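You operate a simulated robot arm through the tools that you are given. There is no shell and no other tool.

You are at the controls of a simulated robot arm. One attempt, no reset.

JOB
Probe both green bottles in the blue rack and sort them.
Fine: probe at the shoulder; a wall under the printed least means the red tray, else the green; probe back in its stand.
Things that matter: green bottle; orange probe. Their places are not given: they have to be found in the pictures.

Only the result counts: the job must be done as asked and must still hold three seconds after the hand-in. Knocking over, shifting, dropping, spilling or breaking anything else fails it.

ROBOT AND FRAMES
A 7-joint arm with a two-finger parallel gripper, fixed in place. Base frame: the origin is on the floor under the middle of its stand, x ahead of it, y to its left, z up. Units: m, degrees, N and s.
With the tool pointing down near the work surface it reaches from about 0.38 to 0.9 m from the base axis. Its first joint turns from -143.0 to 143.0 degrees. Payload 3 kg.
The TCP is the grasp point between the finger pads, 0.03 m short of the fingertips. In the tool frame z runs along the fingers and y along their closing line. The gripper opens to 0.094 m. The fingers are 0.028 m wide and 0.01 m thick; the gripper's body (0.05 by 0.096 m) begins 0.055 m behind the TCP.
Orientation is that of the tool frame in the base frame, as a unit quaternion [w, x, y, z]. With the fingers straight down and closing along the base's y, the tool's x points along the base's -x, its y along +y and its z along -z.

CONTROLS
- The arm moves only by the tool arm_command. Its argument "plan" is a list of rows, each an object (a shift or turn left out is 0, a gripper value left out holds the last) with "xyz": the shift along the base's x, y, z in units of 500 mm (1.0 is 500 mm), a list of three; "turn": the turn, a rotation vector about the base's x, y, z in units of 45 degrees (1.0 is 45 degrees), a list of three. In form: [{"xyz": [dx, dy, dz], "turn": [wx, wy, wz]}, ...]. A call has 1 to 20 rows; each row is the pose to reach, as a shift and turn from the pose commanded when the call began. "claw" is the gripper command, from -1 (shut) to 1 (fully open), values between in proportion, set as the call begins (left out, the last holds). A call with a number of a shift or a turn outside -1 to 1 is refused whole. Rows are played at 5 a second. More than 0.05 m and 8.6 degrees between two rows, or a gripper value outside its range, and nothing of the call is played. A pose out of reach is approached as far as the arm can. The call stops where the force on the tool passes 40 N (or 10 N more than at its start, if that is more) or the arm is blocked; 0.2 s more then pass. Each finger travels about 0.072 m/s and halts on what it meets, pressing with about 37 N; the grip force reading is that of the motor and also rises with nothing between the fingers. The clock runs only during rows and for 0.2 s after the last one: add rows that repeat a pose to give the fingers time. It gives the time, the measured TCP pose, the force on the tool (base axes), the opening and the grip force at its end, in the units of the frame above (readings bear some noise), with the torque about the TCP (base axes, N m) and any sound that the robot's microphone picked up.
- Cameras (640 x 400 px; columns grow to the right, rows downward): "scene" is fixed at [0.2207, 0.4999, 1.5473]; the picture's right is [-0.77, -0.63, 0.00], its down [-0.29, 0.35, -0.89] and it looks along [0.56, -0.69, -0.46] (base axes); focal length 312 px, centre (320, 200). "wrist" rides on the gripper at [0.076, 0.014, -0.103] in the tool frame; the picture's right is [-0.18, 0.98, 0.00], its down [-0.75, -0.14, -0.64] and it looks along [-0.63, -0.12, 0.77] (tool axes); focal length 243 px, centre (320, 200).
- camera(camera): a new picture of that camera. It takes no simulated time.
- pixel_to_xyz(camera, pixels): for up to 12 pixels [column, row] of the newest picture of that camera ("zoom" is the newest enlarged one), the place [x, y, z] in the base frame of the surface seen there, good to about 0.003 m. It takes no simulated time.
- close_up(camera, box): a new picture of the part [left, top, right, bottom] of that camera's present view, enlarged. It takes no simulated time.
- close_job(): hands the job in; it is judged then, once.

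Unless the task says otherwise, let go and move clear before handing in.

The tools are called after "Emit:" by a JSON object that holds its "op" and its "data". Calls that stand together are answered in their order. arm_command: Moves the arm, as the interface text tells. Its arguments: {"type":"object","properties":{"plan":{"type":"array","items":{"type":"object","properties":{"xyz":{"type":"array","items":{"type":"number"}},"turn":{"type":"array","items":{"type":"number"}}}}},"claw":{"type":"number"}},"required":["plan"]} The other tools are called the same way: camera (camera) takes a picture; pixel_to_xyz (camera, pixels) gives the place of the surface under pixels of a picture; close_up (camera, box) takes an enlarged picture of a part of a camera's view; close_job () hands the job in.

At the start:

```text
time_s: 0.0
tool_pos: [0.4482, 0.0142, 1.355]
orientation: [0.0, 0.0, 1.0, 0.001]
wrist_force: [-0.2, -0.6, -0.6]
ft_torque: [-0.02, -0.01, 0.0]
finger_gap: 0.0939
grip_force: 0.0
```

scene: 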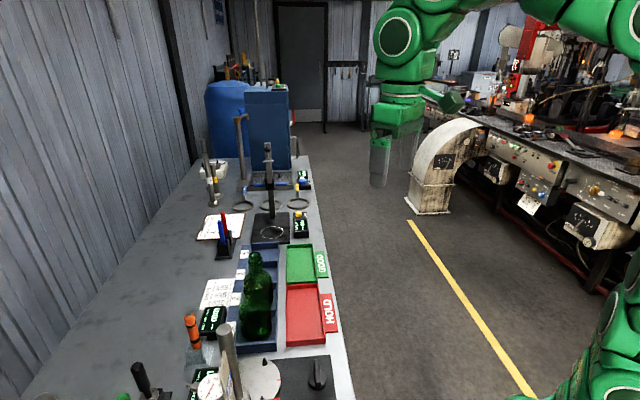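
wrist: 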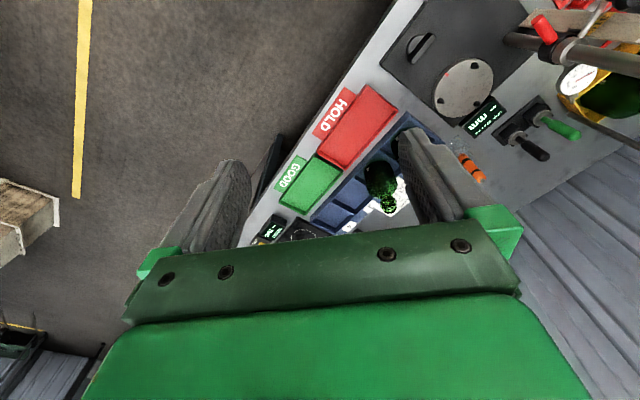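

The scene picture shows a blue rack with one or more green bottles around pixel (257,300), an orange probe around (192,330), and GOOD/HOLD trays at (300,263) and (305,315). I'll enlarge those regions to read the print and the details.

Emit:
{"op": "close_up", "data": {"camera": "scene", "box": [180, 230, 350, 360]}}

Emit:
{"op": "close_up", "data": {"camera": "scene", "box": [100, 290, 350, 400]}}

Emit:
{"op": "close_up", "data": {"camera": "scene", "box": [180, 80, 340, 250]}}

Emit:
{"op": "close_up", "data": {"camera": "wrist", "box": [240, 60, 480, 250]}}

Emit:
{"op": "close_up", "data": {"camera": "wrist", "box": [380, 0, 640, 200]}}

```text
3.08 times, centred on (265, 295) of scene
```

zoom: 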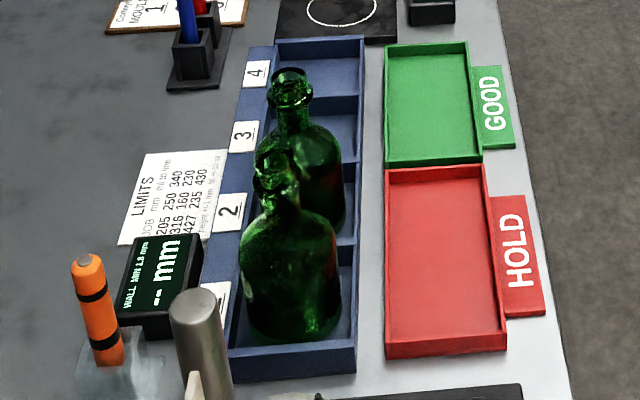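

```text
2.56 times, centred on (225, 345) of scene
```

zoom: 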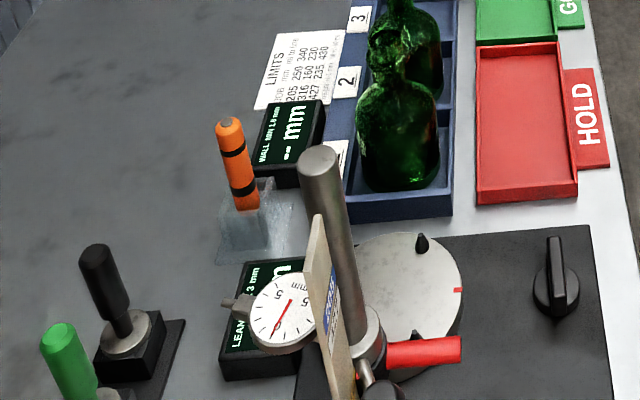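

```text
2.35 times, centred on (260, 165) of scene
```

zoom: 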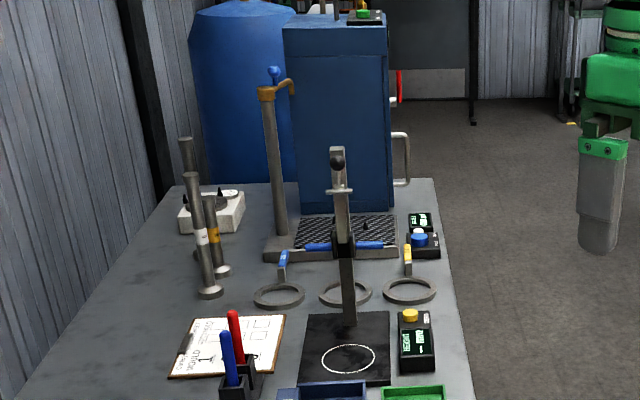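

```text
2.11 times, centred on (360, 155) of wrist
```

zoom: 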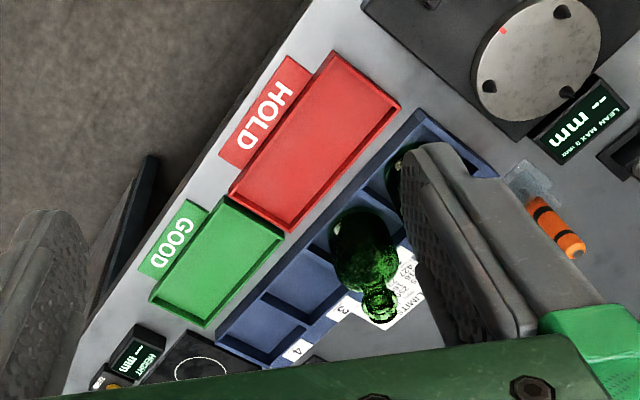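

```text
2.00 times, centred on (510, 100) of wrist
```

zoom: 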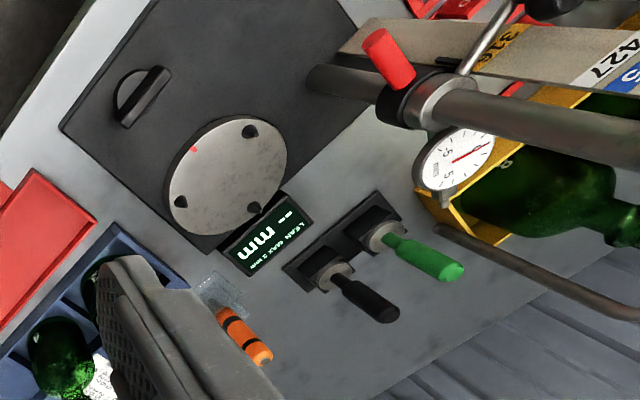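

Two bottles stand in bays 1 and 2 of the rack (zoom pixels (290,270) and (310,160)). The display reads "WALL MIN ... mm", and the orange probe stands in a clear block next to it. Next I'll zoom further on the display and get positions.

Emit:
{"op": "close_up", "data": {"camera": "scene", "box": [190, 295, 240, 345]}}

Emit:
{"op": "close_up", "data": {"camera": "scene", "box": [165, 300, 255, 380]}}

Emit:
{"op": "pixel_to_xyz", "data": {"camera": "scene", "pixels": [[189, 318], [193, 330], [197, 347], [200, 360], [212, 320], [257, 255], [254, 268], [250, 283], [256, 310], [262, 285], [306, 312], [300, 263]]}}

Emit:
{"op": "camera", "data": {"camera": "scene"}}

```text
8.00 times, centred on (215, 320) of scene
```

zoom: 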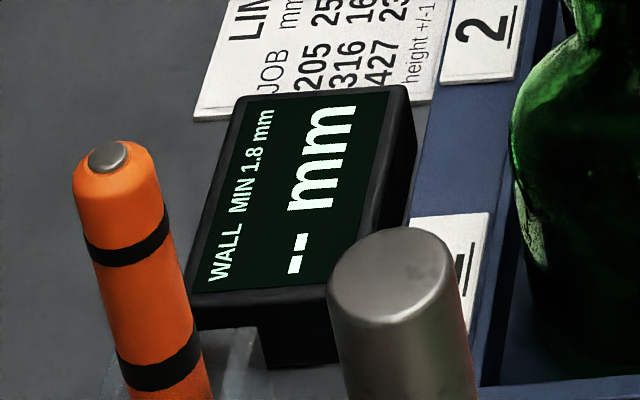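

```text
5.00 times, centred on (210, 340) of scene
```

zoom: 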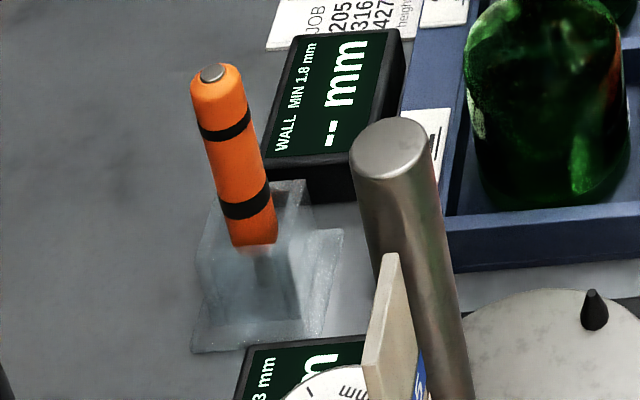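

```text
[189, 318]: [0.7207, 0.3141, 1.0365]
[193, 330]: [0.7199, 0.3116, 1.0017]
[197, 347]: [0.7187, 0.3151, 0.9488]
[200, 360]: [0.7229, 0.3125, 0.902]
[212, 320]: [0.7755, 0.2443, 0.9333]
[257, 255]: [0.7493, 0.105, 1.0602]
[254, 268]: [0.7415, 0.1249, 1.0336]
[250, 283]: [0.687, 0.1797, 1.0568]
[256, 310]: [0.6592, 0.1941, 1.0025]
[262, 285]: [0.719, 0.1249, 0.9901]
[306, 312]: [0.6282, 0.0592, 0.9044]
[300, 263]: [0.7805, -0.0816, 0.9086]
```

```text
taken
```

scene: 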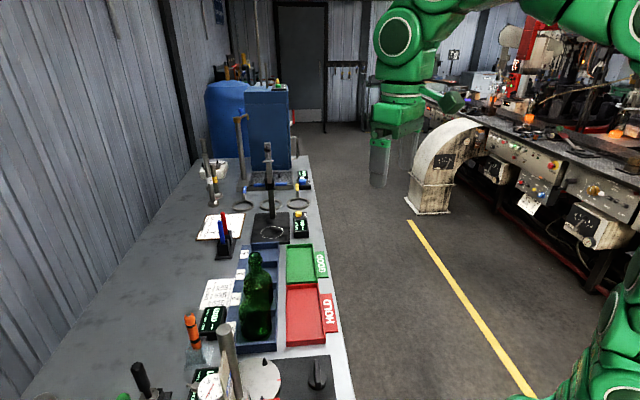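

The display at zoom (250,190) prints "WALL MIN 1.8 mm", and the probe stands upright near (0.72, 0.313). I'll measure the rack, bottles, trays and surroundings in enlarged views.

Emit:
{"op": "close_up", "data": {"camera": "scene", "box": [190, 240, 350, 350]}}

```text
3.64 times, centred on (270, 295) of scene
```

zoom: 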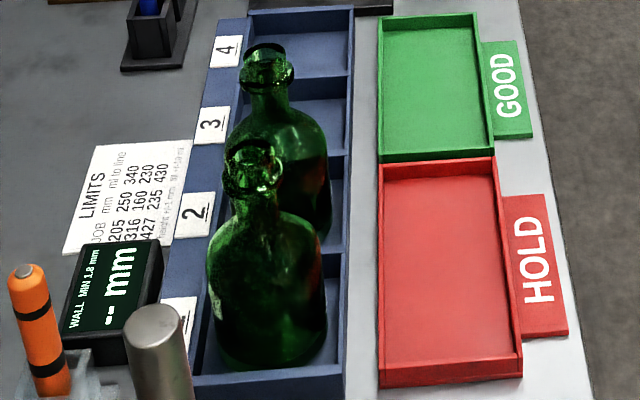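

Emit:
{"op": "pixel_to_xyz", "data": {"camera": "zoom", "pixels": [[270, 80], [268, 50], [275, 120], [258, 150], [262, 185], [262, 210], [265, 230], [300, 260], [230, 260], [265, 300], [270, 360], [265, 385]]}}

Emit:
{"op": "pixel_to_xyz", "data": {"camera": "zoom", "pixels": [[381, 385], [520, 377], [495, 160], [381, 165], [440, 280], [380, 155], [491, 152], [477, 16], [381, 20], [430, 90], [350, 10], [250, 14]]}}

Emit:
{"op": "pixel_to_xyz", "data": {"camera": "zoom", "pixels": [[345, 380], [195, 380], [345, 245], [347, 155], [350, 100], [310, 50], [315, 130], [25, 270], [160, 315], [60, 60], [360, 250], [290, 110]]}}

```text
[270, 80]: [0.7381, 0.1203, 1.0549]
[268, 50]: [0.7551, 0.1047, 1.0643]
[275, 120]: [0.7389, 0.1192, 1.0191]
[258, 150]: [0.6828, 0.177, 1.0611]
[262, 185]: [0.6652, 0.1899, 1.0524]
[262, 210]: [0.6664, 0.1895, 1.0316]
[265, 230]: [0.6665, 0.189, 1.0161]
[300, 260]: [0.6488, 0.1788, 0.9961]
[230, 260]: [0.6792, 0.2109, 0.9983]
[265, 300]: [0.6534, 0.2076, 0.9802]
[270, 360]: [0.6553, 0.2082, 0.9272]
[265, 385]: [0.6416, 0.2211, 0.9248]
```

```text
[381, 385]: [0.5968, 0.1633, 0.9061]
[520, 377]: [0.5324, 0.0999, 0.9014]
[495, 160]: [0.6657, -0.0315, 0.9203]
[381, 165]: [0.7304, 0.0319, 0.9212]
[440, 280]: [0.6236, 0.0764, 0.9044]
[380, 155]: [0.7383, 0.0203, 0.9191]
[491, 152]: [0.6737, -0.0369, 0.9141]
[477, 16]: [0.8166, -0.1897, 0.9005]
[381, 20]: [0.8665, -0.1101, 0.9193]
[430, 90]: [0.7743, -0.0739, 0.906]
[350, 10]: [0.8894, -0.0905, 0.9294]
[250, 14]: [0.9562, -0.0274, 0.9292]
```

```text
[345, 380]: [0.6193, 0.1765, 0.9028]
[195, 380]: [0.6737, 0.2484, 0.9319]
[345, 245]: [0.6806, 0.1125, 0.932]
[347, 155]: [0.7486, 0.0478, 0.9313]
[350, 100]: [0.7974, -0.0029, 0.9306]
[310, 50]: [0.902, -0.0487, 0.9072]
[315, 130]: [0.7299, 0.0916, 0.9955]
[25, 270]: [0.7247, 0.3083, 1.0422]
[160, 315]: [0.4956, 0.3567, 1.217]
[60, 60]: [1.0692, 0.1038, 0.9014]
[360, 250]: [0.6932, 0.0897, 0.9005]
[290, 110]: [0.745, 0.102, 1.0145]
```

The rack runs at -45° in the base frame: bottle 1 stands near (0.679, 0.179) and bottle 2 near (0.747, 0.111), with tops at z≈1.065. Zoom (160,315) shows a tall gauge column near (0.50, 0.357), which I must keep clear of. I'll move the wrist camera over to see the bottles and the probe.

Emit:
{"op": "arm_command", "data": {"plan": [{"xyz": [0.024, 0.062, -0.018]}, {"xyz": [0.048, 0.124, -0.036]}, {"xyz": [0.072, 0.186, -0.054]}, {"xyz": [0.096, 0.248, -0.072]}, {"xyz": [0.12, 0.31, -0.09]}, {"xyz": [0.144, 0.372, -0.11]}], "claw": 1}}

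Emit:
{"op": "camera", "data": {"camera": "wrist"}}

Emit:
{"op": "camera", "data": {"camera": "scene"}}

```text
time_s: 1.4
tool_pos: [0.5217, 0.2021, 1.3]
orientation: [0.001, 0.0, 1.0, 0.0]
wrist_force: [0.3, 0.9, -0.1]
ft_torque: [0.02, 0.02, 0.01]
finger_gap: 0.0942
grip_force: 0.0
```

```text
taken
```

wrist: 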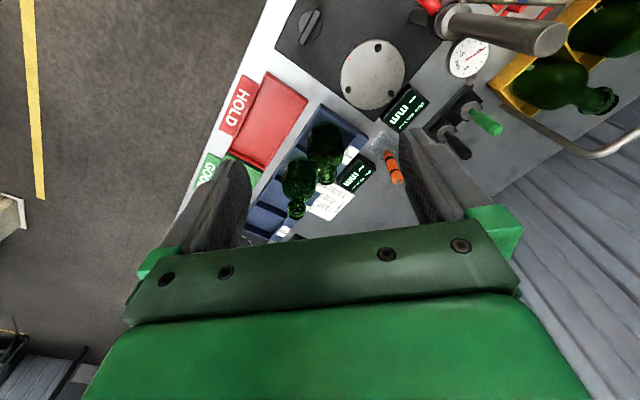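

```text
taken
```

scene: 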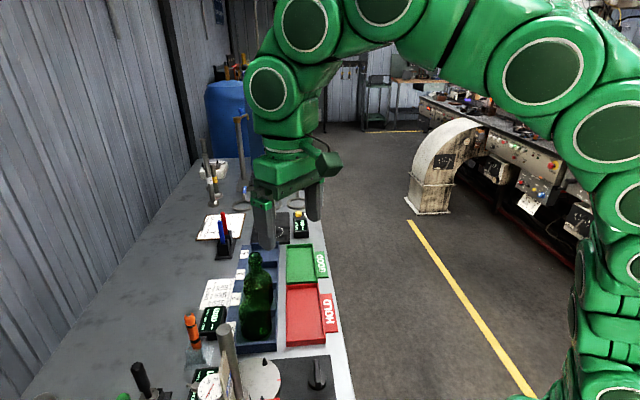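

The wrist picture now shows bottle 1 at (325,150), bottle 2 at (297,185) and the orange probe at (393,167). I'll enlarge these.

Emit:
{"op": "close_up", "data": {"camera": "wrist", "box": [350, 130, 430, 190]}}

Emit:
{"op": "close_up", "data": {"camera": "wrist", "box": [250, 100, 400, 230]}}

Emit:
{"op": "pixel_to_xyz", "data": {"camera": "wrist", "pixels": [[397, 180], [393, 167], [388, 153], [380, 143], [540, 38], [460, 25], [325, 150], [330, 176], [297, 208], [297, 185], [485, 122], [467, 60]]}}

```text
6.67 times, centred on (390, 160) of wrist
```

zoom: 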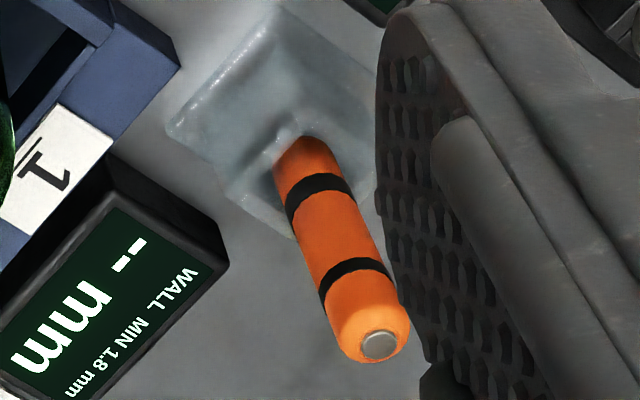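

```text
3.08 times, centred on (325, 165) of wrist
```

zoom: 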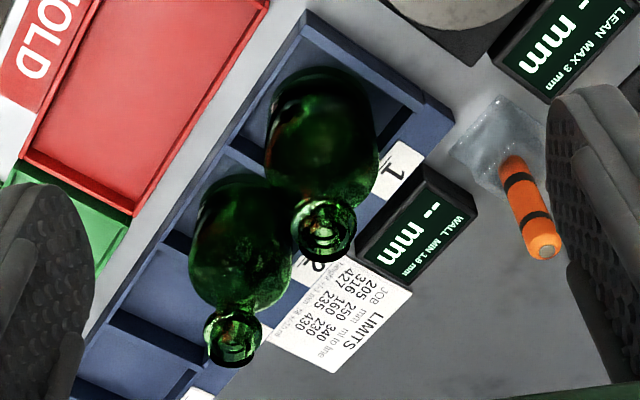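

```text
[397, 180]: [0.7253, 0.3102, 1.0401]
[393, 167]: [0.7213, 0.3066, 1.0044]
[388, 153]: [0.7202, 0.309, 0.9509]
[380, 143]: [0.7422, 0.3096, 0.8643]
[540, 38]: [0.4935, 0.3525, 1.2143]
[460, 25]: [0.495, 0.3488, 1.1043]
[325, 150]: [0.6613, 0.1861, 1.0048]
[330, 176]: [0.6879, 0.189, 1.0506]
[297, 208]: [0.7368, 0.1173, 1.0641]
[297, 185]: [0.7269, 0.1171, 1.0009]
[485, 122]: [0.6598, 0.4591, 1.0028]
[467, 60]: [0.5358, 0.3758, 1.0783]
```

The probe's orange body and grey end cap show at zoom (378,345), and the lower end sits inside the clear block. I'll zoom on the lower end from both cameras to find the sensing tip.

Emit:
{"op": "close_up", "data": {"camera": "scene", "box": [175, 335, 235, 375]}}

Emit:
{"op": "close_up", "data": {"camera": "wrist", "box": [370, 130, 410, 160]}}

Emit:
{"op": "close_up", "data": {"camera": "wrist", "box": [270, 110, 360, 220]}}

```text
10.00 times, centred on (205, 355) of scene
```

zoom: 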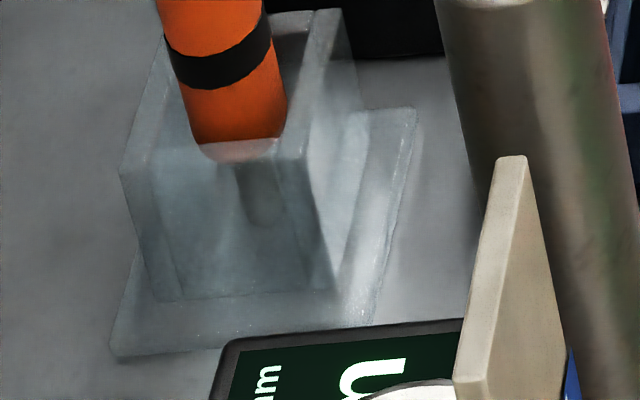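

```text
13.33 times, centred on (390, 145) of wrist
```

zoom: 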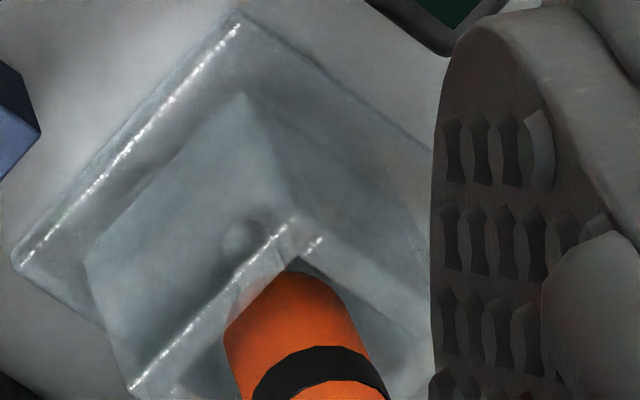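

```text
3.64 times, centred on (315, 165) of wrist
```

zoom: 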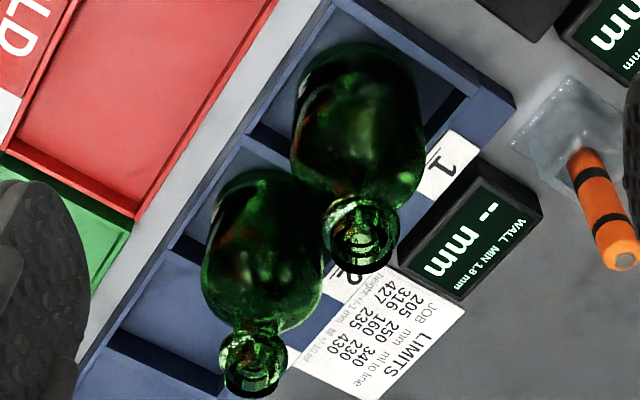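

The clear stand is a square cup, and a thin grey tip at its bottom (scene zoom (260,190)) shows that the probe's tip points down. I'll measure the shoulder profiles of both bottles and the stand.

Emit:
{"op": "pixel_to_xyz", "data": {"camera": "zoom", "pixels": [[357, 60], [355, 100], [355, 130], [355, 160], [355, 180], [355, 195], [340, 190], [400, 180], [420, 150], [360, 205], [330, 235], [395, 235]]}}

Emit:
{"op": "pixel_to_xyz", "data": {"camera": "zoom", "pixels": [[360, 268], [362, 225], [252, 390], [250, 340], [222, 365], [285, 365], [260, 320], [260, 300], [260, 260], [625, 262], [610, 250], [637, 250]]}}

Emit:
{"op": "close_up", "data": {"camera": "scene", "box": [230, 240, 290, 350]}}

```text
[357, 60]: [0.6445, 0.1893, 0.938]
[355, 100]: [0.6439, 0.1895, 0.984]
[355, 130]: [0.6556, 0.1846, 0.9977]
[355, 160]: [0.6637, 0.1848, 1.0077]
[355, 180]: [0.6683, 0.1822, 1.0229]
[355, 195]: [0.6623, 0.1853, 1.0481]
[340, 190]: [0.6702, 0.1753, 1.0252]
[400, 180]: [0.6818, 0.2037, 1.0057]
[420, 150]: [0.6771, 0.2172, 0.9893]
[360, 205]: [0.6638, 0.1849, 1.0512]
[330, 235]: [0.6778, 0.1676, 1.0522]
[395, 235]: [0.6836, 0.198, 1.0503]
```

```text
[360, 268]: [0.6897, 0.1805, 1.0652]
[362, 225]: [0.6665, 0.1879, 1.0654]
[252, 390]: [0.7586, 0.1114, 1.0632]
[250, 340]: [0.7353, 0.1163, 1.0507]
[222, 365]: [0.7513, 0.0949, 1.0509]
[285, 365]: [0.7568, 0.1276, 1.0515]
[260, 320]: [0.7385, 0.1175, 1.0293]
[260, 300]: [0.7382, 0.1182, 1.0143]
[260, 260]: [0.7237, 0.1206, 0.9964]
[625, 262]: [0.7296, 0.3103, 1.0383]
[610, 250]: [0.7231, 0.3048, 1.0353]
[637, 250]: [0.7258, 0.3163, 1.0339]
```

```text
3.64 times, centred on (260, 295) of scene
```

zoom: 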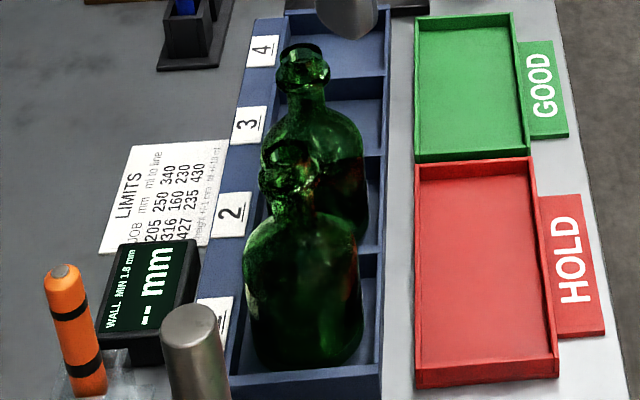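

The shoulder runs from about r=36 mm at z=0.988 up to the r=11 mm neck at z≈1.02, and the collar is at z≈1.05. The probe axis is near (0.729, 0.309) with its cap at z≈1.038. I'll move above the probe at a safe height to check the alignment.

Emit:
{"op": "arm_command", "data": {"plan": [{"xyz": [0.069, 0.0356, -0.02]}, {"xyz": [0.138, 0.0712, -0.05]}, {"xyz": [0.207, 0.1069, -0.1]}, {"xyz": [0.276, 0.1425, -0.15]}, {"xyz": [0.345, 0.178, -0.19]}, {"xyz": [0.4146, 0.2138, -0.23]}, {"xyz": [0.4146, 0.2138, -0.23]}]}}

Emit:
{"op": "camera", "data": {"camera": "wrist"}}

Emit:
{"op": "camera", "data": {"camera": "scene"}}

```text
time_s: 3.0
tool_pos: [0.7197, 0.3036, 1.1885]
orientation: [0.0, 0.0, 1.0, 0.0]
wrist_force: [0.6, -0.3, -0.8]
ft_torque: [0.01, -0.03, 0.0]
finger_gap: 0.0941
grip_force: 0.0
out of reach, approached as far as the arm can: row 6, 7
```

```text
taken
```

wrist: 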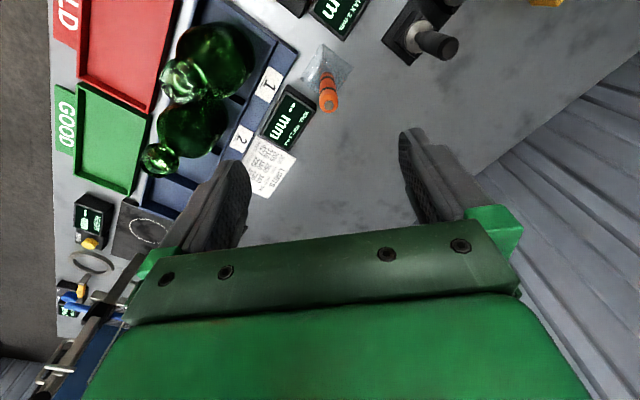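

```text
taken
```

scene: 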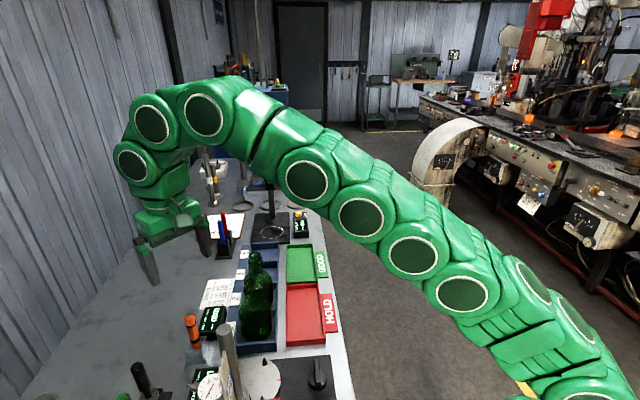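

The arm reached only r≈0.78 at this height, at (0.7197, 0.3036, 1.1885). Reach grows lower down, and the probe at wrist (328,95) lies forward of the open fingers with nothing between. I'll lower 85 mm, which keeps the fingertips about 30 mm above the probe cap, then re-check.

Emit:
{"op": "arm_command", "data": {"plan": [{"xyz": [0, 0, -0.06]}, {"xyz": [0, 0, -0.12]}, {"xyz": [0, 0, -0.17]}, {"xyz": [0, 0, -0.17]}]}}

Emit:
{"op": "camera", "data": {"camera": "wrist"}}

Emit:
{"op": "camera", "data": {"camera": "scene"}}

```text
time_s: 4.0
tool_pos: [0.7195, 0.3026, 1.1036]
orientation: [-0.002, 0.0, 1.0, -0.001]
wrist_force: [0.4, 0.2, -0.3]
ft_torque: [0.03, -0.02, -0.01]
finger_gap: 0.094
grip_force: 0.0
```

```text
taken
```

wrist: 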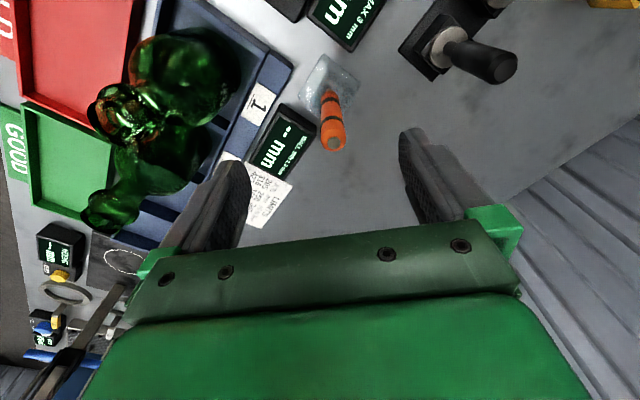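

```text
taken
```

scene: 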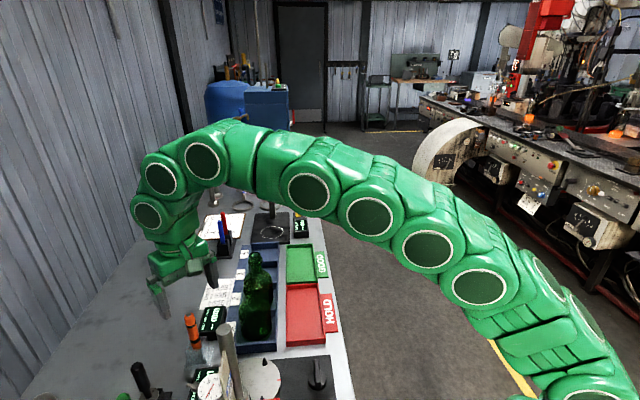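

The commanded pose follows the reached pose, so the tool is at (0.7195, 0.3026, 1.1036). The probe cap appears at wrist (333,143), slightly right of and below the expected TCP projection. I'll zoom and measure its axis precisely.

Emit:
{"op": "close_up", "data": {"camera": "wrist", "box": [280, 50, 400, 160]}}

Emit:
{"op": "pixel_to_xyz", "data": {"camera": "wrist", "pixels": [[333, 144], [322, 138], [345, 138], [331, 125], [330, 112], [329, 98], [327, 92], [305, 80], [356, 85], [320, 60], [345, 62], [335, 150]]}}

```text
3.64 times, centred on (340, 105) of wrist
```

zoom: 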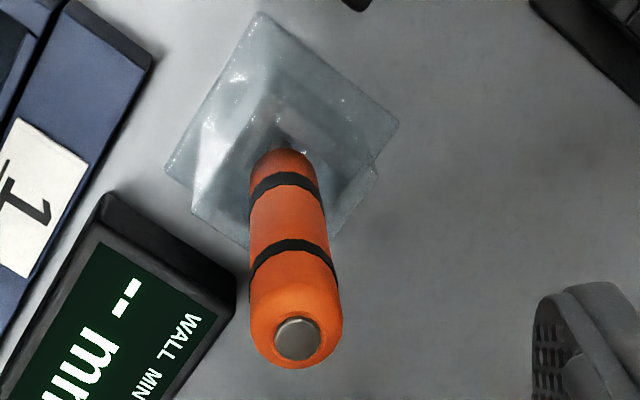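

```text
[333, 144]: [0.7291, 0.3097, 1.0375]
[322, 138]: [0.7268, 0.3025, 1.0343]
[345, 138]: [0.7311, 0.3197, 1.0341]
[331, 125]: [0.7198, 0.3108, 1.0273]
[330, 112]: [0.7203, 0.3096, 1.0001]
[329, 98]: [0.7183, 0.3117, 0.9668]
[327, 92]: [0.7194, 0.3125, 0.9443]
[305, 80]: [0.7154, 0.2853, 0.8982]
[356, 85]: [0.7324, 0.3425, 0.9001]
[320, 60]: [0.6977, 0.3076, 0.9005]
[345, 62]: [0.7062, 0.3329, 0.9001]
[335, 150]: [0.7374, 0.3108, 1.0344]
```

The probe axis is at about (0.729, 0.311) with a radius near 9.5 mm, and the cup rim is around z≈0.945. I'll align over it and descend with open fingers to TCP z≈1.010.

Emit:
{"op": "arm_command", "data": {"plan": [{"xyz": [0.019, 0.0164, 0]}, {"xyz": [0.019, 0.0164, -0.02]}, {"xyz": [0.019, 0.0164, -0.08]}, {"xyz": [0.019, 0.0164, -0.14]}, {"xyz": [0.019, 0.0164, -0.187]}, {"xyz": [0.019, 0.0164, -0.187]}]}}

Emit:
{"op": "camera", "data": {"camera": "wrist"}}

Emit:
{"op": "close_up", "data": {"camera": "scene", "box": [140, 280, 260, 380]}}

```text
time_s: 5.4
tool_pos: [0.7303, 0.3101, 1.0121]
orientation: [0.001, 0.0, 1.0, -0.001]
wrist_force: [0.4, 0.4, -0.4]
ft_torque: [0.02, 0.02, 0.02]
finger_gap: 0.0939
grip_force: 0.0
```

```text
taken
```

wrist: 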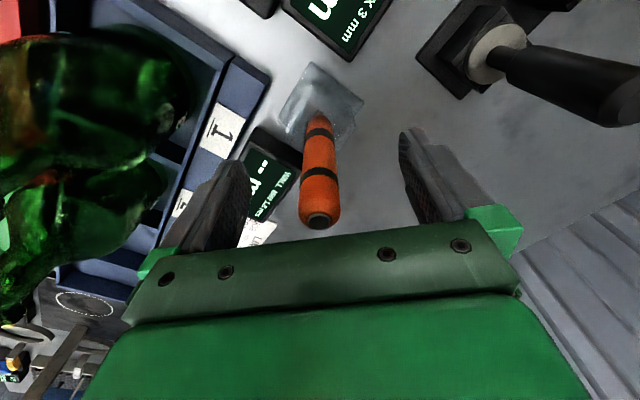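

```text
4.00 times, centred on (200, 330) of scene
```

zoom: 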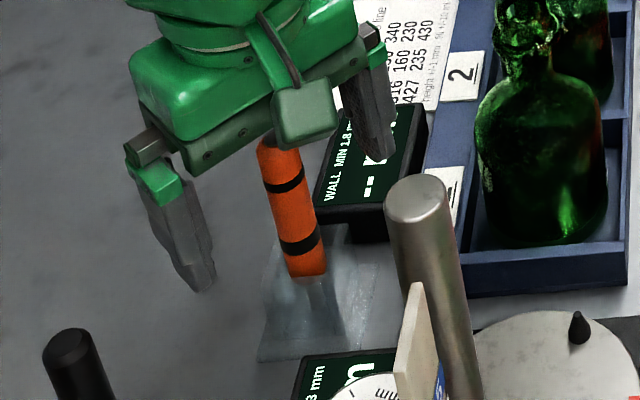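

The probe sits centred between the open fingers (wrist column 320), and the rest of the scene is clear. I'll close the gripper on it, holding the pose.

Emit:
{"op": "arm_command", "data": {"plan": [{"xyz": [0, 0, 0]}, {"xyz": [0, 0, 0]}, {"xyz": [0, 0, 0]}, {"xyz": [0, 0, 0]}, {"xyz": [0, 0, 0]}, {"xyz": [0, 0, 0]}], "claw": -1}}

Emit:
{"op": "camera", "data": {"camera": "wrist"}}

Emit:
{"op": "close_up", "data": {"camera": "scene", "box": [140, 280, 260, 380]}}

```text
time_s: 6.8
tool_pos: [0.7299, 0.3112, 1.0127]
orientation: [0.0, 0.0, 1.0, 0.0]
wrist_force: [-0.5, -0.3, 1.2]
ft_torque: [-0.05, 0.03, 0.03]
finger_gap: 0.0186
grip_force: 37.4
```

```text
taken
```

wrist: 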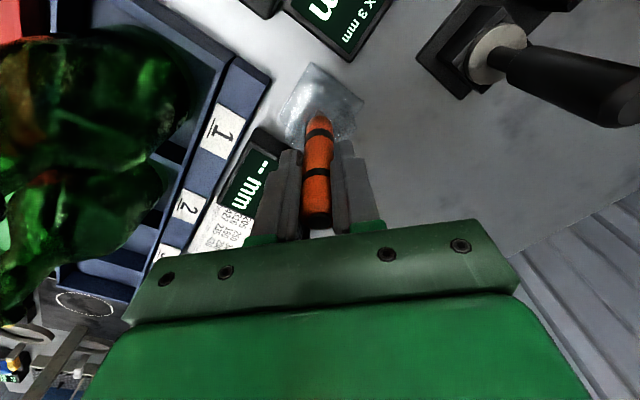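

```text
4.00 times, centred on (200, 330) of scene
```

zoom: 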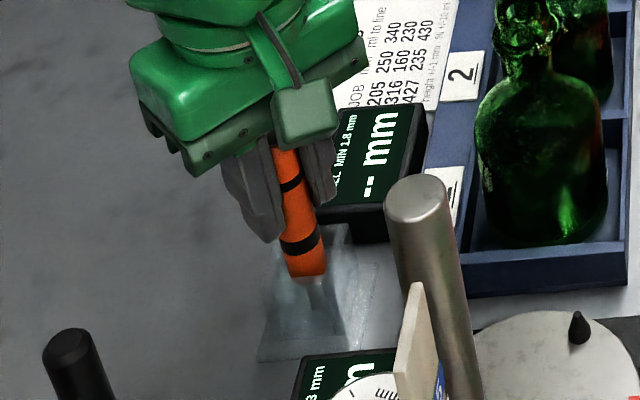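

The probe is gripped (gap 18.6 mm, 37 N) at TCP (0.730, 0.311, 1.0125), which I'll remember for the return. I'll lift it straight up 90 mm.

Emit:
{"op": "arm_command", "data": {"plan": [{"xyz": [0, 0, 0.02]}, {"xyz": [0, 0, 0.06]}, {"xyz": [0, 0, 0.1]}, {"xyz": [0, 0, 0.14]}, {"xyz": [0, 0, 0.18]}, {"xyz": [0, 0, 0.18]}]}}

Emit:
{"op": "camera", "data": {"camera": "wrist"}}

Emit:
{"op": "close_up", "data": {"camera": "scene", "box": [140, 270, 260, 370]}}

```text
time_s: 8.2
tool_pos: [0.7283, 0.311, 1.1012]
orientation: [0.0, -0.001, 1.0, 0.0]
wrist_force: [0.0, 0.3, -1.5]
ft_torque: [-0.02, -0.02, -0.02]
finger_gap: 0.0185
grip_force: 36.9
```

```text
taken
```

wrist: 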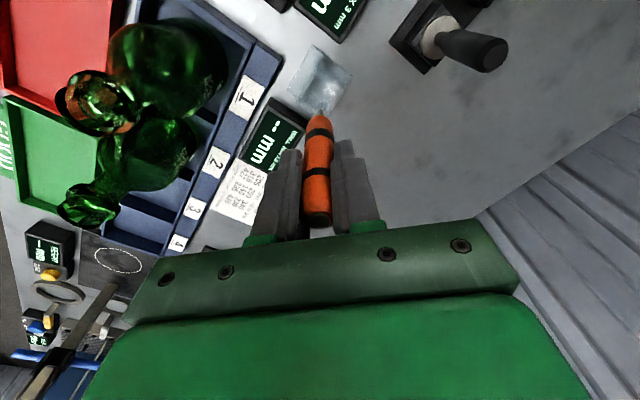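

```text
4.00 times, centred on (200, 320) of scene
```

zoom: 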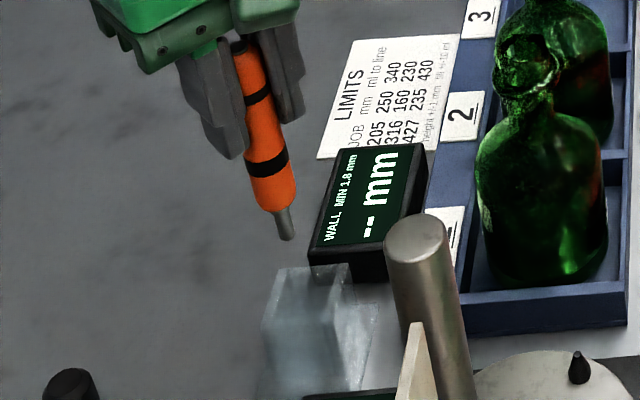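

The probe is out of its cup, with the grey tip visible at zoom (288,235). I'll measure the tip relative to the TCP and look at the cup rim.

Emit:
{"op": "pixel_to_xyz", "data": {"camera": "zoom", "pixels": [[288, 237], [284, 225], [280, 212], [275, 198], [268, 165], [262, 130], [280, 272], [345, 272], [335, 330], [265, 340], [310, 265], [300, 300]]}}

Emit:
{"op": "close_up", "data": {"camera": "wrist", "box": [280, 80, 370, 240]}}

Emit:
{"op": "pixel_to_xyz", "data": {"camera": "wrist", "pixels": [[322, 113], [323, 109], [321, 118], [320, 130], [318, 160]]}}

```text
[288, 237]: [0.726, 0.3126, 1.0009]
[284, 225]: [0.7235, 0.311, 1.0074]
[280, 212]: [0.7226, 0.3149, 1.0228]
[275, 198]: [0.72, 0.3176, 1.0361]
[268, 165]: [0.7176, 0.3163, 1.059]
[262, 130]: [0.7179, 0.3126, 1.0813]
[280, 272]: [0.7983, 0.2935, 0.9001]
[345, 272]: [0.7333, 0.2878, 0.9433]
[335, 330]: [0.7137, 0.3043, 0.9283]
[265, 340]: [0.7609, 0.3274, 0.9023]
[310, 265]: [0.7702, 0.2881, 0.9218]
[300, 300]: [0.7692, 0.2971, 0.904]
```

```text
2.50 times, centred on (325, 160) of wrist
```

zoom: 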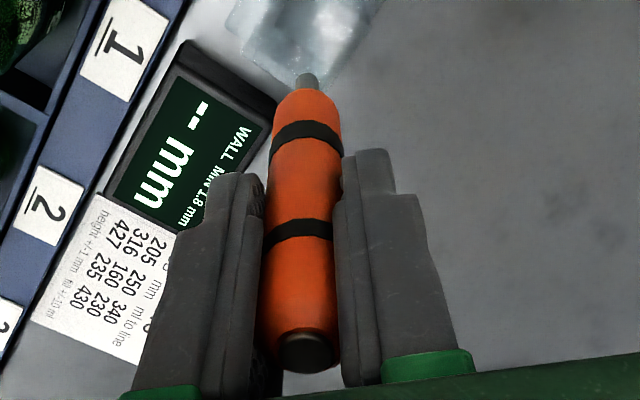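

```text
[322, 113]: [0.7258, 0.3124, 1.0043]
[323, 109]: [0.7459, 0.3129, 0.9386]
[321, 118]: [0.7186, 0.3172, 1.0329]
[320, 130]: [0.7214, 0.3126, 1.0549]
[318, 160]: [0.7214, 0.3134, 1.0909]
```

The probe tip is about 102 mm ahead of the TCP, at z≈1.000 with the TCP at 1.101. I'll carry the probe up and around to the robot side of bottle 1, staying above the bottle tops, before tilting for a contact normal to the shoulder.

Emit:
{"op": "arm_command", "data": {"plan": [{"xyz": [-0.04, -0.026, 0.05]}, {"xyz": [-0.08, -0.056, 0.1]}, {"xyz": [-0.12, -0.096, 0.15]}, {"xyz": [-0.16, -0.14, 0.2]}, {"xyz": [-0.2, -0.2, 0.23]}, {"xyz": [-0.24, -0.26, 0.24]}, {"xyz": [-0.28, -0.32, 0.24]}, {"xyz": [-0.314, -0.3848, 0.2]}, {"xyz": [-0.314, -0.3848, 0.2]}]}}

Emit:
{"op": "camera", "data": {"camera": "wrist"}}

Emit:
{"op": "camera", "data": {"camera": "scene"}}

```text
time_s: 10.2
tool_pos: [0.5723, 0.1191, 1.1986]
orientation: [-0.001, 0.001, 1.0, 0.001]
wrist_force: [0.2, -0.3, -0.9]
ft_torque: [0.02, -0.02, 0.0]
finger_gap: 0.0185
grip_force: 36.8
```

```text
taken
```

wrist: 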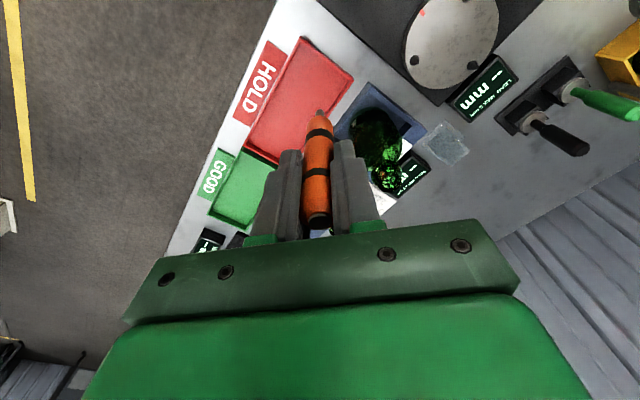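

```text
taken
```

scene: 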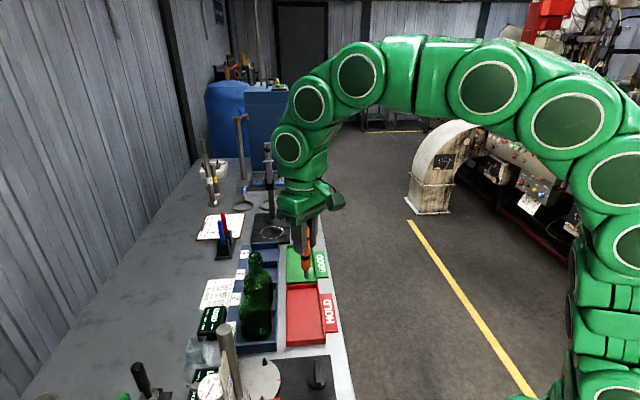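

The probe hangs at (0.572, 0.119, 1.199), clear of everything. Now I'll tilt the tool 40° in place so that the probe points toward bottle 1's shoulder.

Emit:
{"op": "arm_command", "data": {"plan": [{"turn": [0.074, -0.1283, 0]}, {"turn": [0.148, -0.2566, 0]}, {"turn": [0.2222, -0.3849, 0]}, {"turn": [0.2963, -0.5132, 0]}, {"turn": [0.3704, -0.6415, 0]}, {"turn": [0.4444, -0.7698, 0]}, {"turn": [0.4444, -0.7698, 0]}]}}

Emit:
{"op": "camera", "data": {"camera": "wrist"}}

Emit:
{"op": "camera", "data": {"camera": "scene"}}

```text
time_s: 11.8
tool_pos: [0.5715, 0.1196, 1.2014]
orientation: [0.297, 0.001, 0.94, 0.17]
wrist_force: [-0.8, 0.0, -1.5]
ft_torque: [0.01, 0.0, 0.01]
finger_gap: 0.0185
grip_force: 36.6
```

```text
taken
```

wrist: 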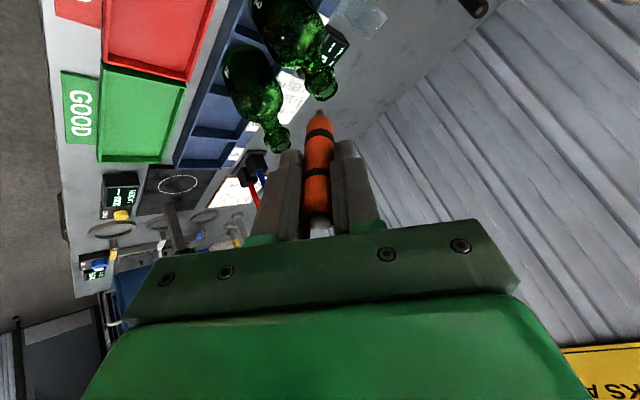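

```text
taken
```

scene: 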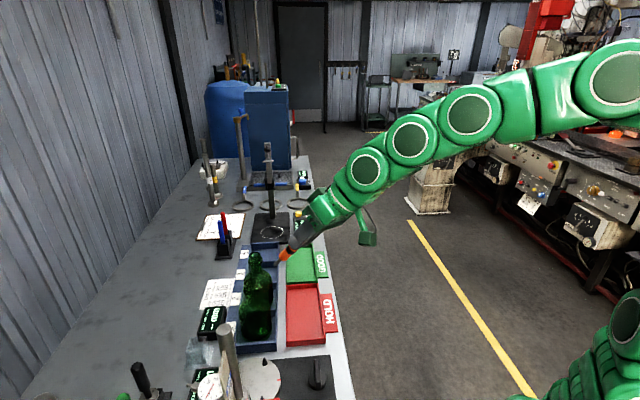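

The tool axis now points along (0.56, 0.32, -0.77) as intended. I'll lower 86 mm to the pre-contact point, about 50 mm short of bottle 1's shoulder, and look.

Emit:
{"op": "arm_command", "data": {"plan": [{"xyz": [0, 0, -0.06]}, {"xyz": [0, 0, -0.12]}, {"xyz": [0, 0, -0.172]}, {"xyz": [0, 0, -0.172]}]}}

Emit:
{"op": "camera", "data": {"camera": "wrist"}}

Emit:
{"op": "close_up", "data": {"camera": "scene", "box": [190, 230, 340, 350]}}

```text
time_s: 12.8
tool_pos: [0.5728, 0.1202, 1.1164]
orientation: [0.297, 0.0, 0.94, 0.171]
wrist_force: [-0.1, 0.2, -0.6]
ft_torque: [-0.05, 0.01, -0.01]
finger_gap: 0.0187
grip_force: 36.9
```

```text
taken
```

wrist: 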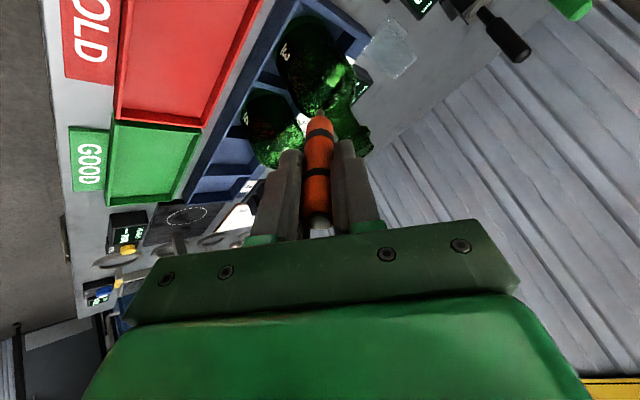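

```text
3.33 times, centred on (265, 290) of scene
```

zoom: 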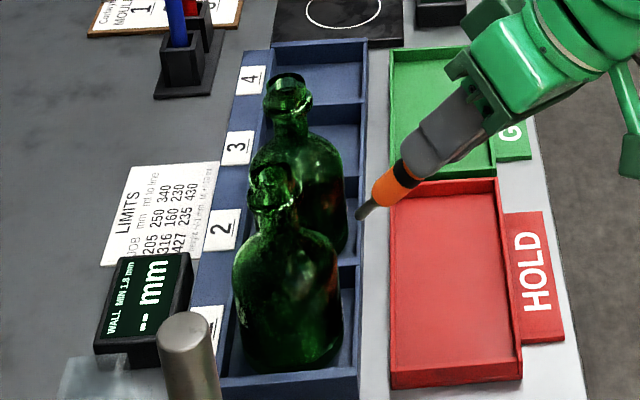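

The probe tip at scene zoom (362,212) is near the shoulder on the tray side of bottle 1. I'll zoom the wrist view around the tip and measure the shoulder there.

Emit:
{"op": "close_up", "data": {"camera": "wrist", "box": [250, 0, 410, 180]}}

Emit:
{"op": "pixel_to_xyz", "data": {"camera": "wrist", "pixels": [[321, 113], [322, 108], [320, 100], [318, 90], [312, 80], [305, 60], [335, 95], [345, 100], [350, 110], [365, 145], [355, 150], [330, 75]]}}

Emit:
{"op": "pixel_to_xyz", "data": {"camera": "scene", "pixels": [[277, 294], [279, 293]]}}

```text
2.22 times, centred on (330, 90) of wrist
```

zoom: 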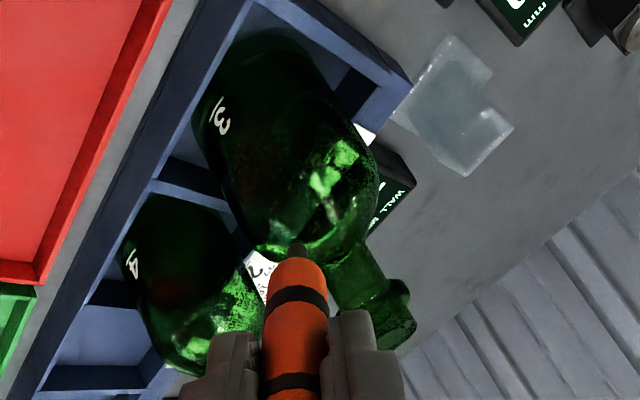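

```text
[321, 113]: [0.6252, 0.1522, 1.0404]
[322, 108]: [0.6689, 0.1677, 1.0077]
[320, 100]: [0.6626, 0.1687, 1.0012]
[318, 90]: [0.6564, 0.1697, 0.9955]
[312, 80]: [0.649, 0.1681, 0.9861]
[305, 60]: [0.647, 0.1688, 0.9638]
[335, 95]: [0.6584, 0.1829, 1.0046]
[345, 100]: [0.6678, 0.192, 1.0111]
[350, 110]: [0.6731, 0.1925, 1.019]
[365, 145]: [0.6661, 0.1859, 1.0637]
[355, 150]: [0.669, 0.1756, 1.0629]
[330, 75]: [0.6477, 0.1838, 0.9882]
```

```text
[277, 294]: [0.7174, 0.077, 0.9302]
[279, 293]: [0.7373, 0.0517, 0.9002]
```

The tip is at about (0.629, 0.153, 1.038), and the shoulder along the probe axis is near (0.659, 0.170, 0.998), about 53 mm ahead. I'll advance 40 mm along the axis.

Emit:
{"op": "arm_command", "data": {"plan": [{"xyz": [0.0111, 0.0064, -0.0153]}, {"xyz": [0.0223, 0.0129, -0.0306]}, {"xyz": [0.0334, 0.0193, -0.046]}, {"xyz": [0.0445, 0.0257, -0.0613]}, {"xyz": [0.0445, 0.0257, -0.0613]}]}}

Emit:
{"op": "close_up", "data": {"camera": "wrist", "box": [250, 0, 410, 180]}}

Emit:
{"op": "close_up", "data": {"camera": "scene", "box": [190, 230, 340, 350]}}

```text
time_s: 14.0
tool_pos: [0.5936, 0.1316, 1.0853]
orientation: [0.296, 0.001, 0.94, 0.171]
wrist_force: [0.8, 0.7, -1.1]
ft_torque: [-0.03, -0.01, 0.01]
finger_gap: 0.0184
grip_force: 37.5
```

```text
2.22 times, centred on (330, 90) of wrist
```

zoom: 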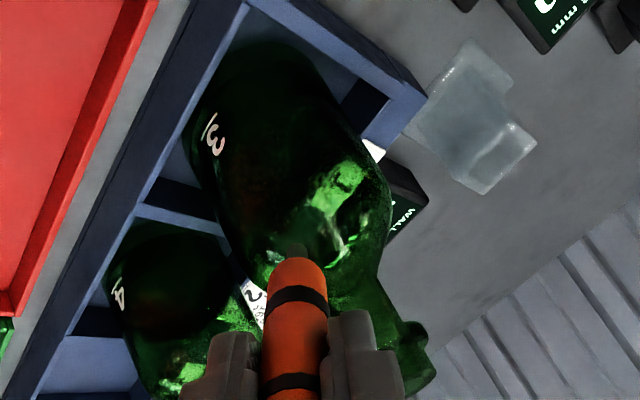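

```text
3.33 times, centred on (265, 290) of scene
```

zoom: 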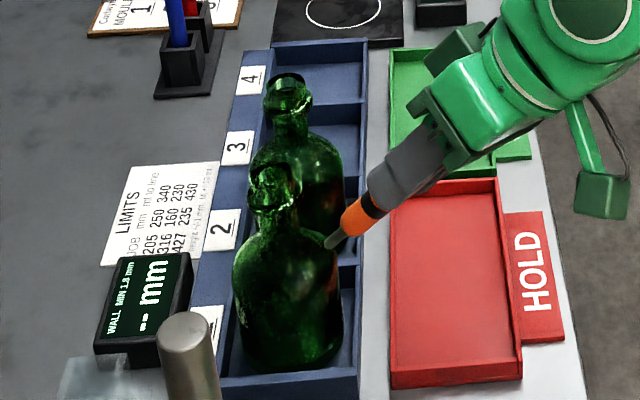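

The force is still near zero, the tip is about 10–13 mm from the glass, and the display still shows "--". I'll advance 5 mm and check force and display.

Emit:
{"op": "arm_command", "data": {"plan": [{"xyz": [0.0028, 0.0016, -0.0038]}, {"xyz": [0.0056, 0.0032, -0.0077]}, {"xyz": [0.0056, 0.0032, -0.0077]}]}}

Emit:
{"op": "close_up", "data": {"camera": "scene", "box": [190, 230, 340, 350]}}

Emit:
{"op": "close_up", "data": {"camera": "wrist", "box": [290, 70, 370, 140]}}

```text
time_s: 14.8
tool_pos: [0.5962, 0.133, 1.081]
orientation: [0.296, -0.001, 0.94, 0.171]
wrist_force: [-0.2, -0.1, -0.7]
ft_torque: [-0.04, 0.02, -0.02]
finger_gap: 0.0186
grip_force: 37.1
```

```text
3.33 times, centred on (265, 290) of scene
```

zoom: 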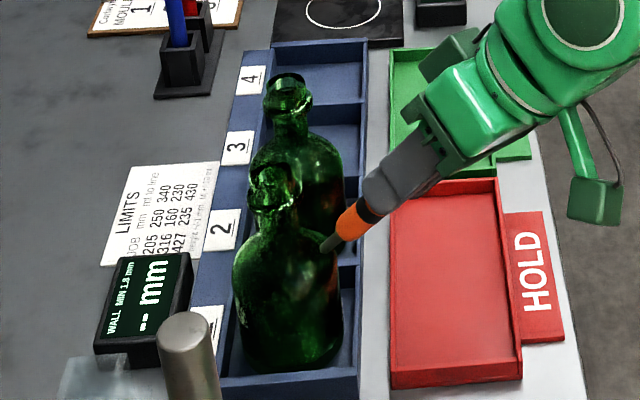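

```text
5.71 times, centred on (330, 105) of wrist
```

zoom: 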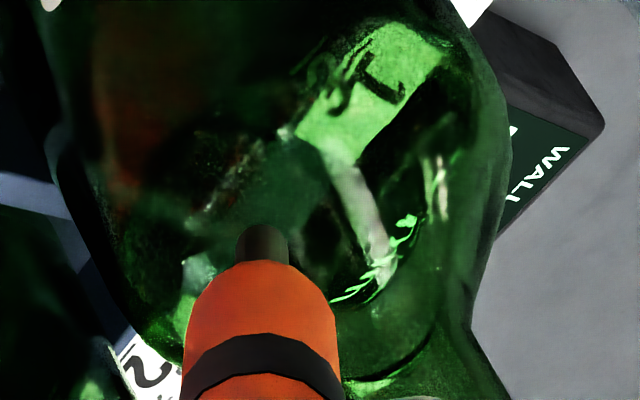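

There's no contact yet (force about 0.7 N, which is noise) and the display still shows "--". I'll advance 3 mm more.

Emit:
{"op": "arm_command", "data": {"plan": [{"xyz": [0.0016, 0.001, -0.0023]}, {"xyz": [0.0033, 0.0019, -0.0046]}, {"xyz": [0.0033, 0.0019, -0.0046]}]}}

Emit:
{"op": "close_up", "data": {"camera": "scene", "box": [190, 230, 340, 350]}}

Emit:
{"op": "close_up", "data": {"camera": "wrist", "box": [290, 70, 370, 140]}}

```text
time_s: 15.6
tool_pos: [0.5979, 0.1332, 1.079]
orientation: [0.297, 0.001, 0.94, 0.171]
wrist_force: [-10.0, -8.0, 21.4]
ft_torque: [0.16, -0.46, -0.1]
finger_gap: 0.0186
grip_force: 36.9
```

```text
3.33 times, centred on (265, 290) of scene
```

zoom: 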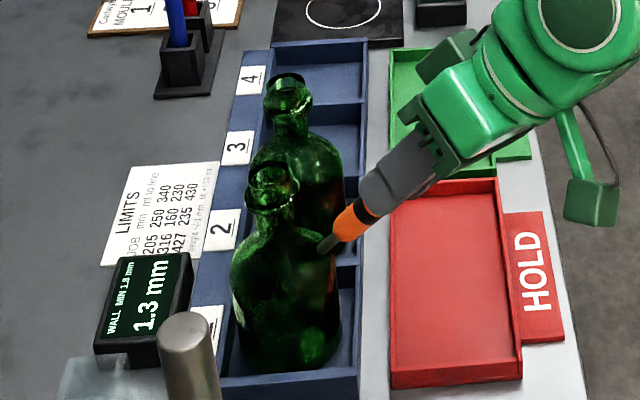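

```text
5.71 times, centred on (330, 105) of wrist
```

zoom: 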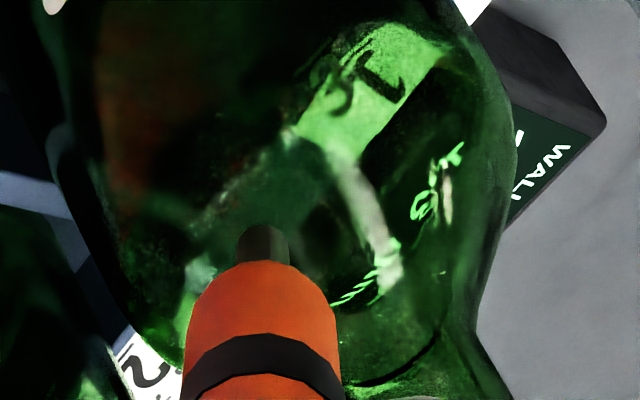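

The probe touched bottle 1 (force about 25 N) and the display at scene zoom (150,295) now shows about 1.3 mm. I'll enlarge the display to be sure before backing off.

Emit:
{"op": "close_up", "data": {"camera": "scene", "box": [195, 300, 235, 335]}}

Emit:
{"op": "close_up", "data": {"camera": "scene", "box": [230, 265, 310, 350]}}

```text
11.43 times, centred on (215, 318) of scene
```

zoom: 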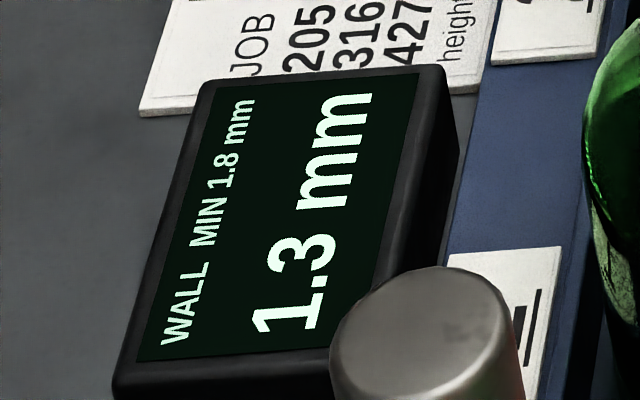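

```text
4.71 times, centred on (270, 308) of scene
```

zoom: 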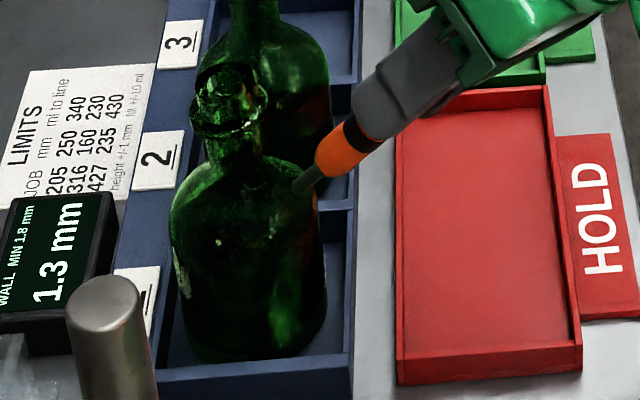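

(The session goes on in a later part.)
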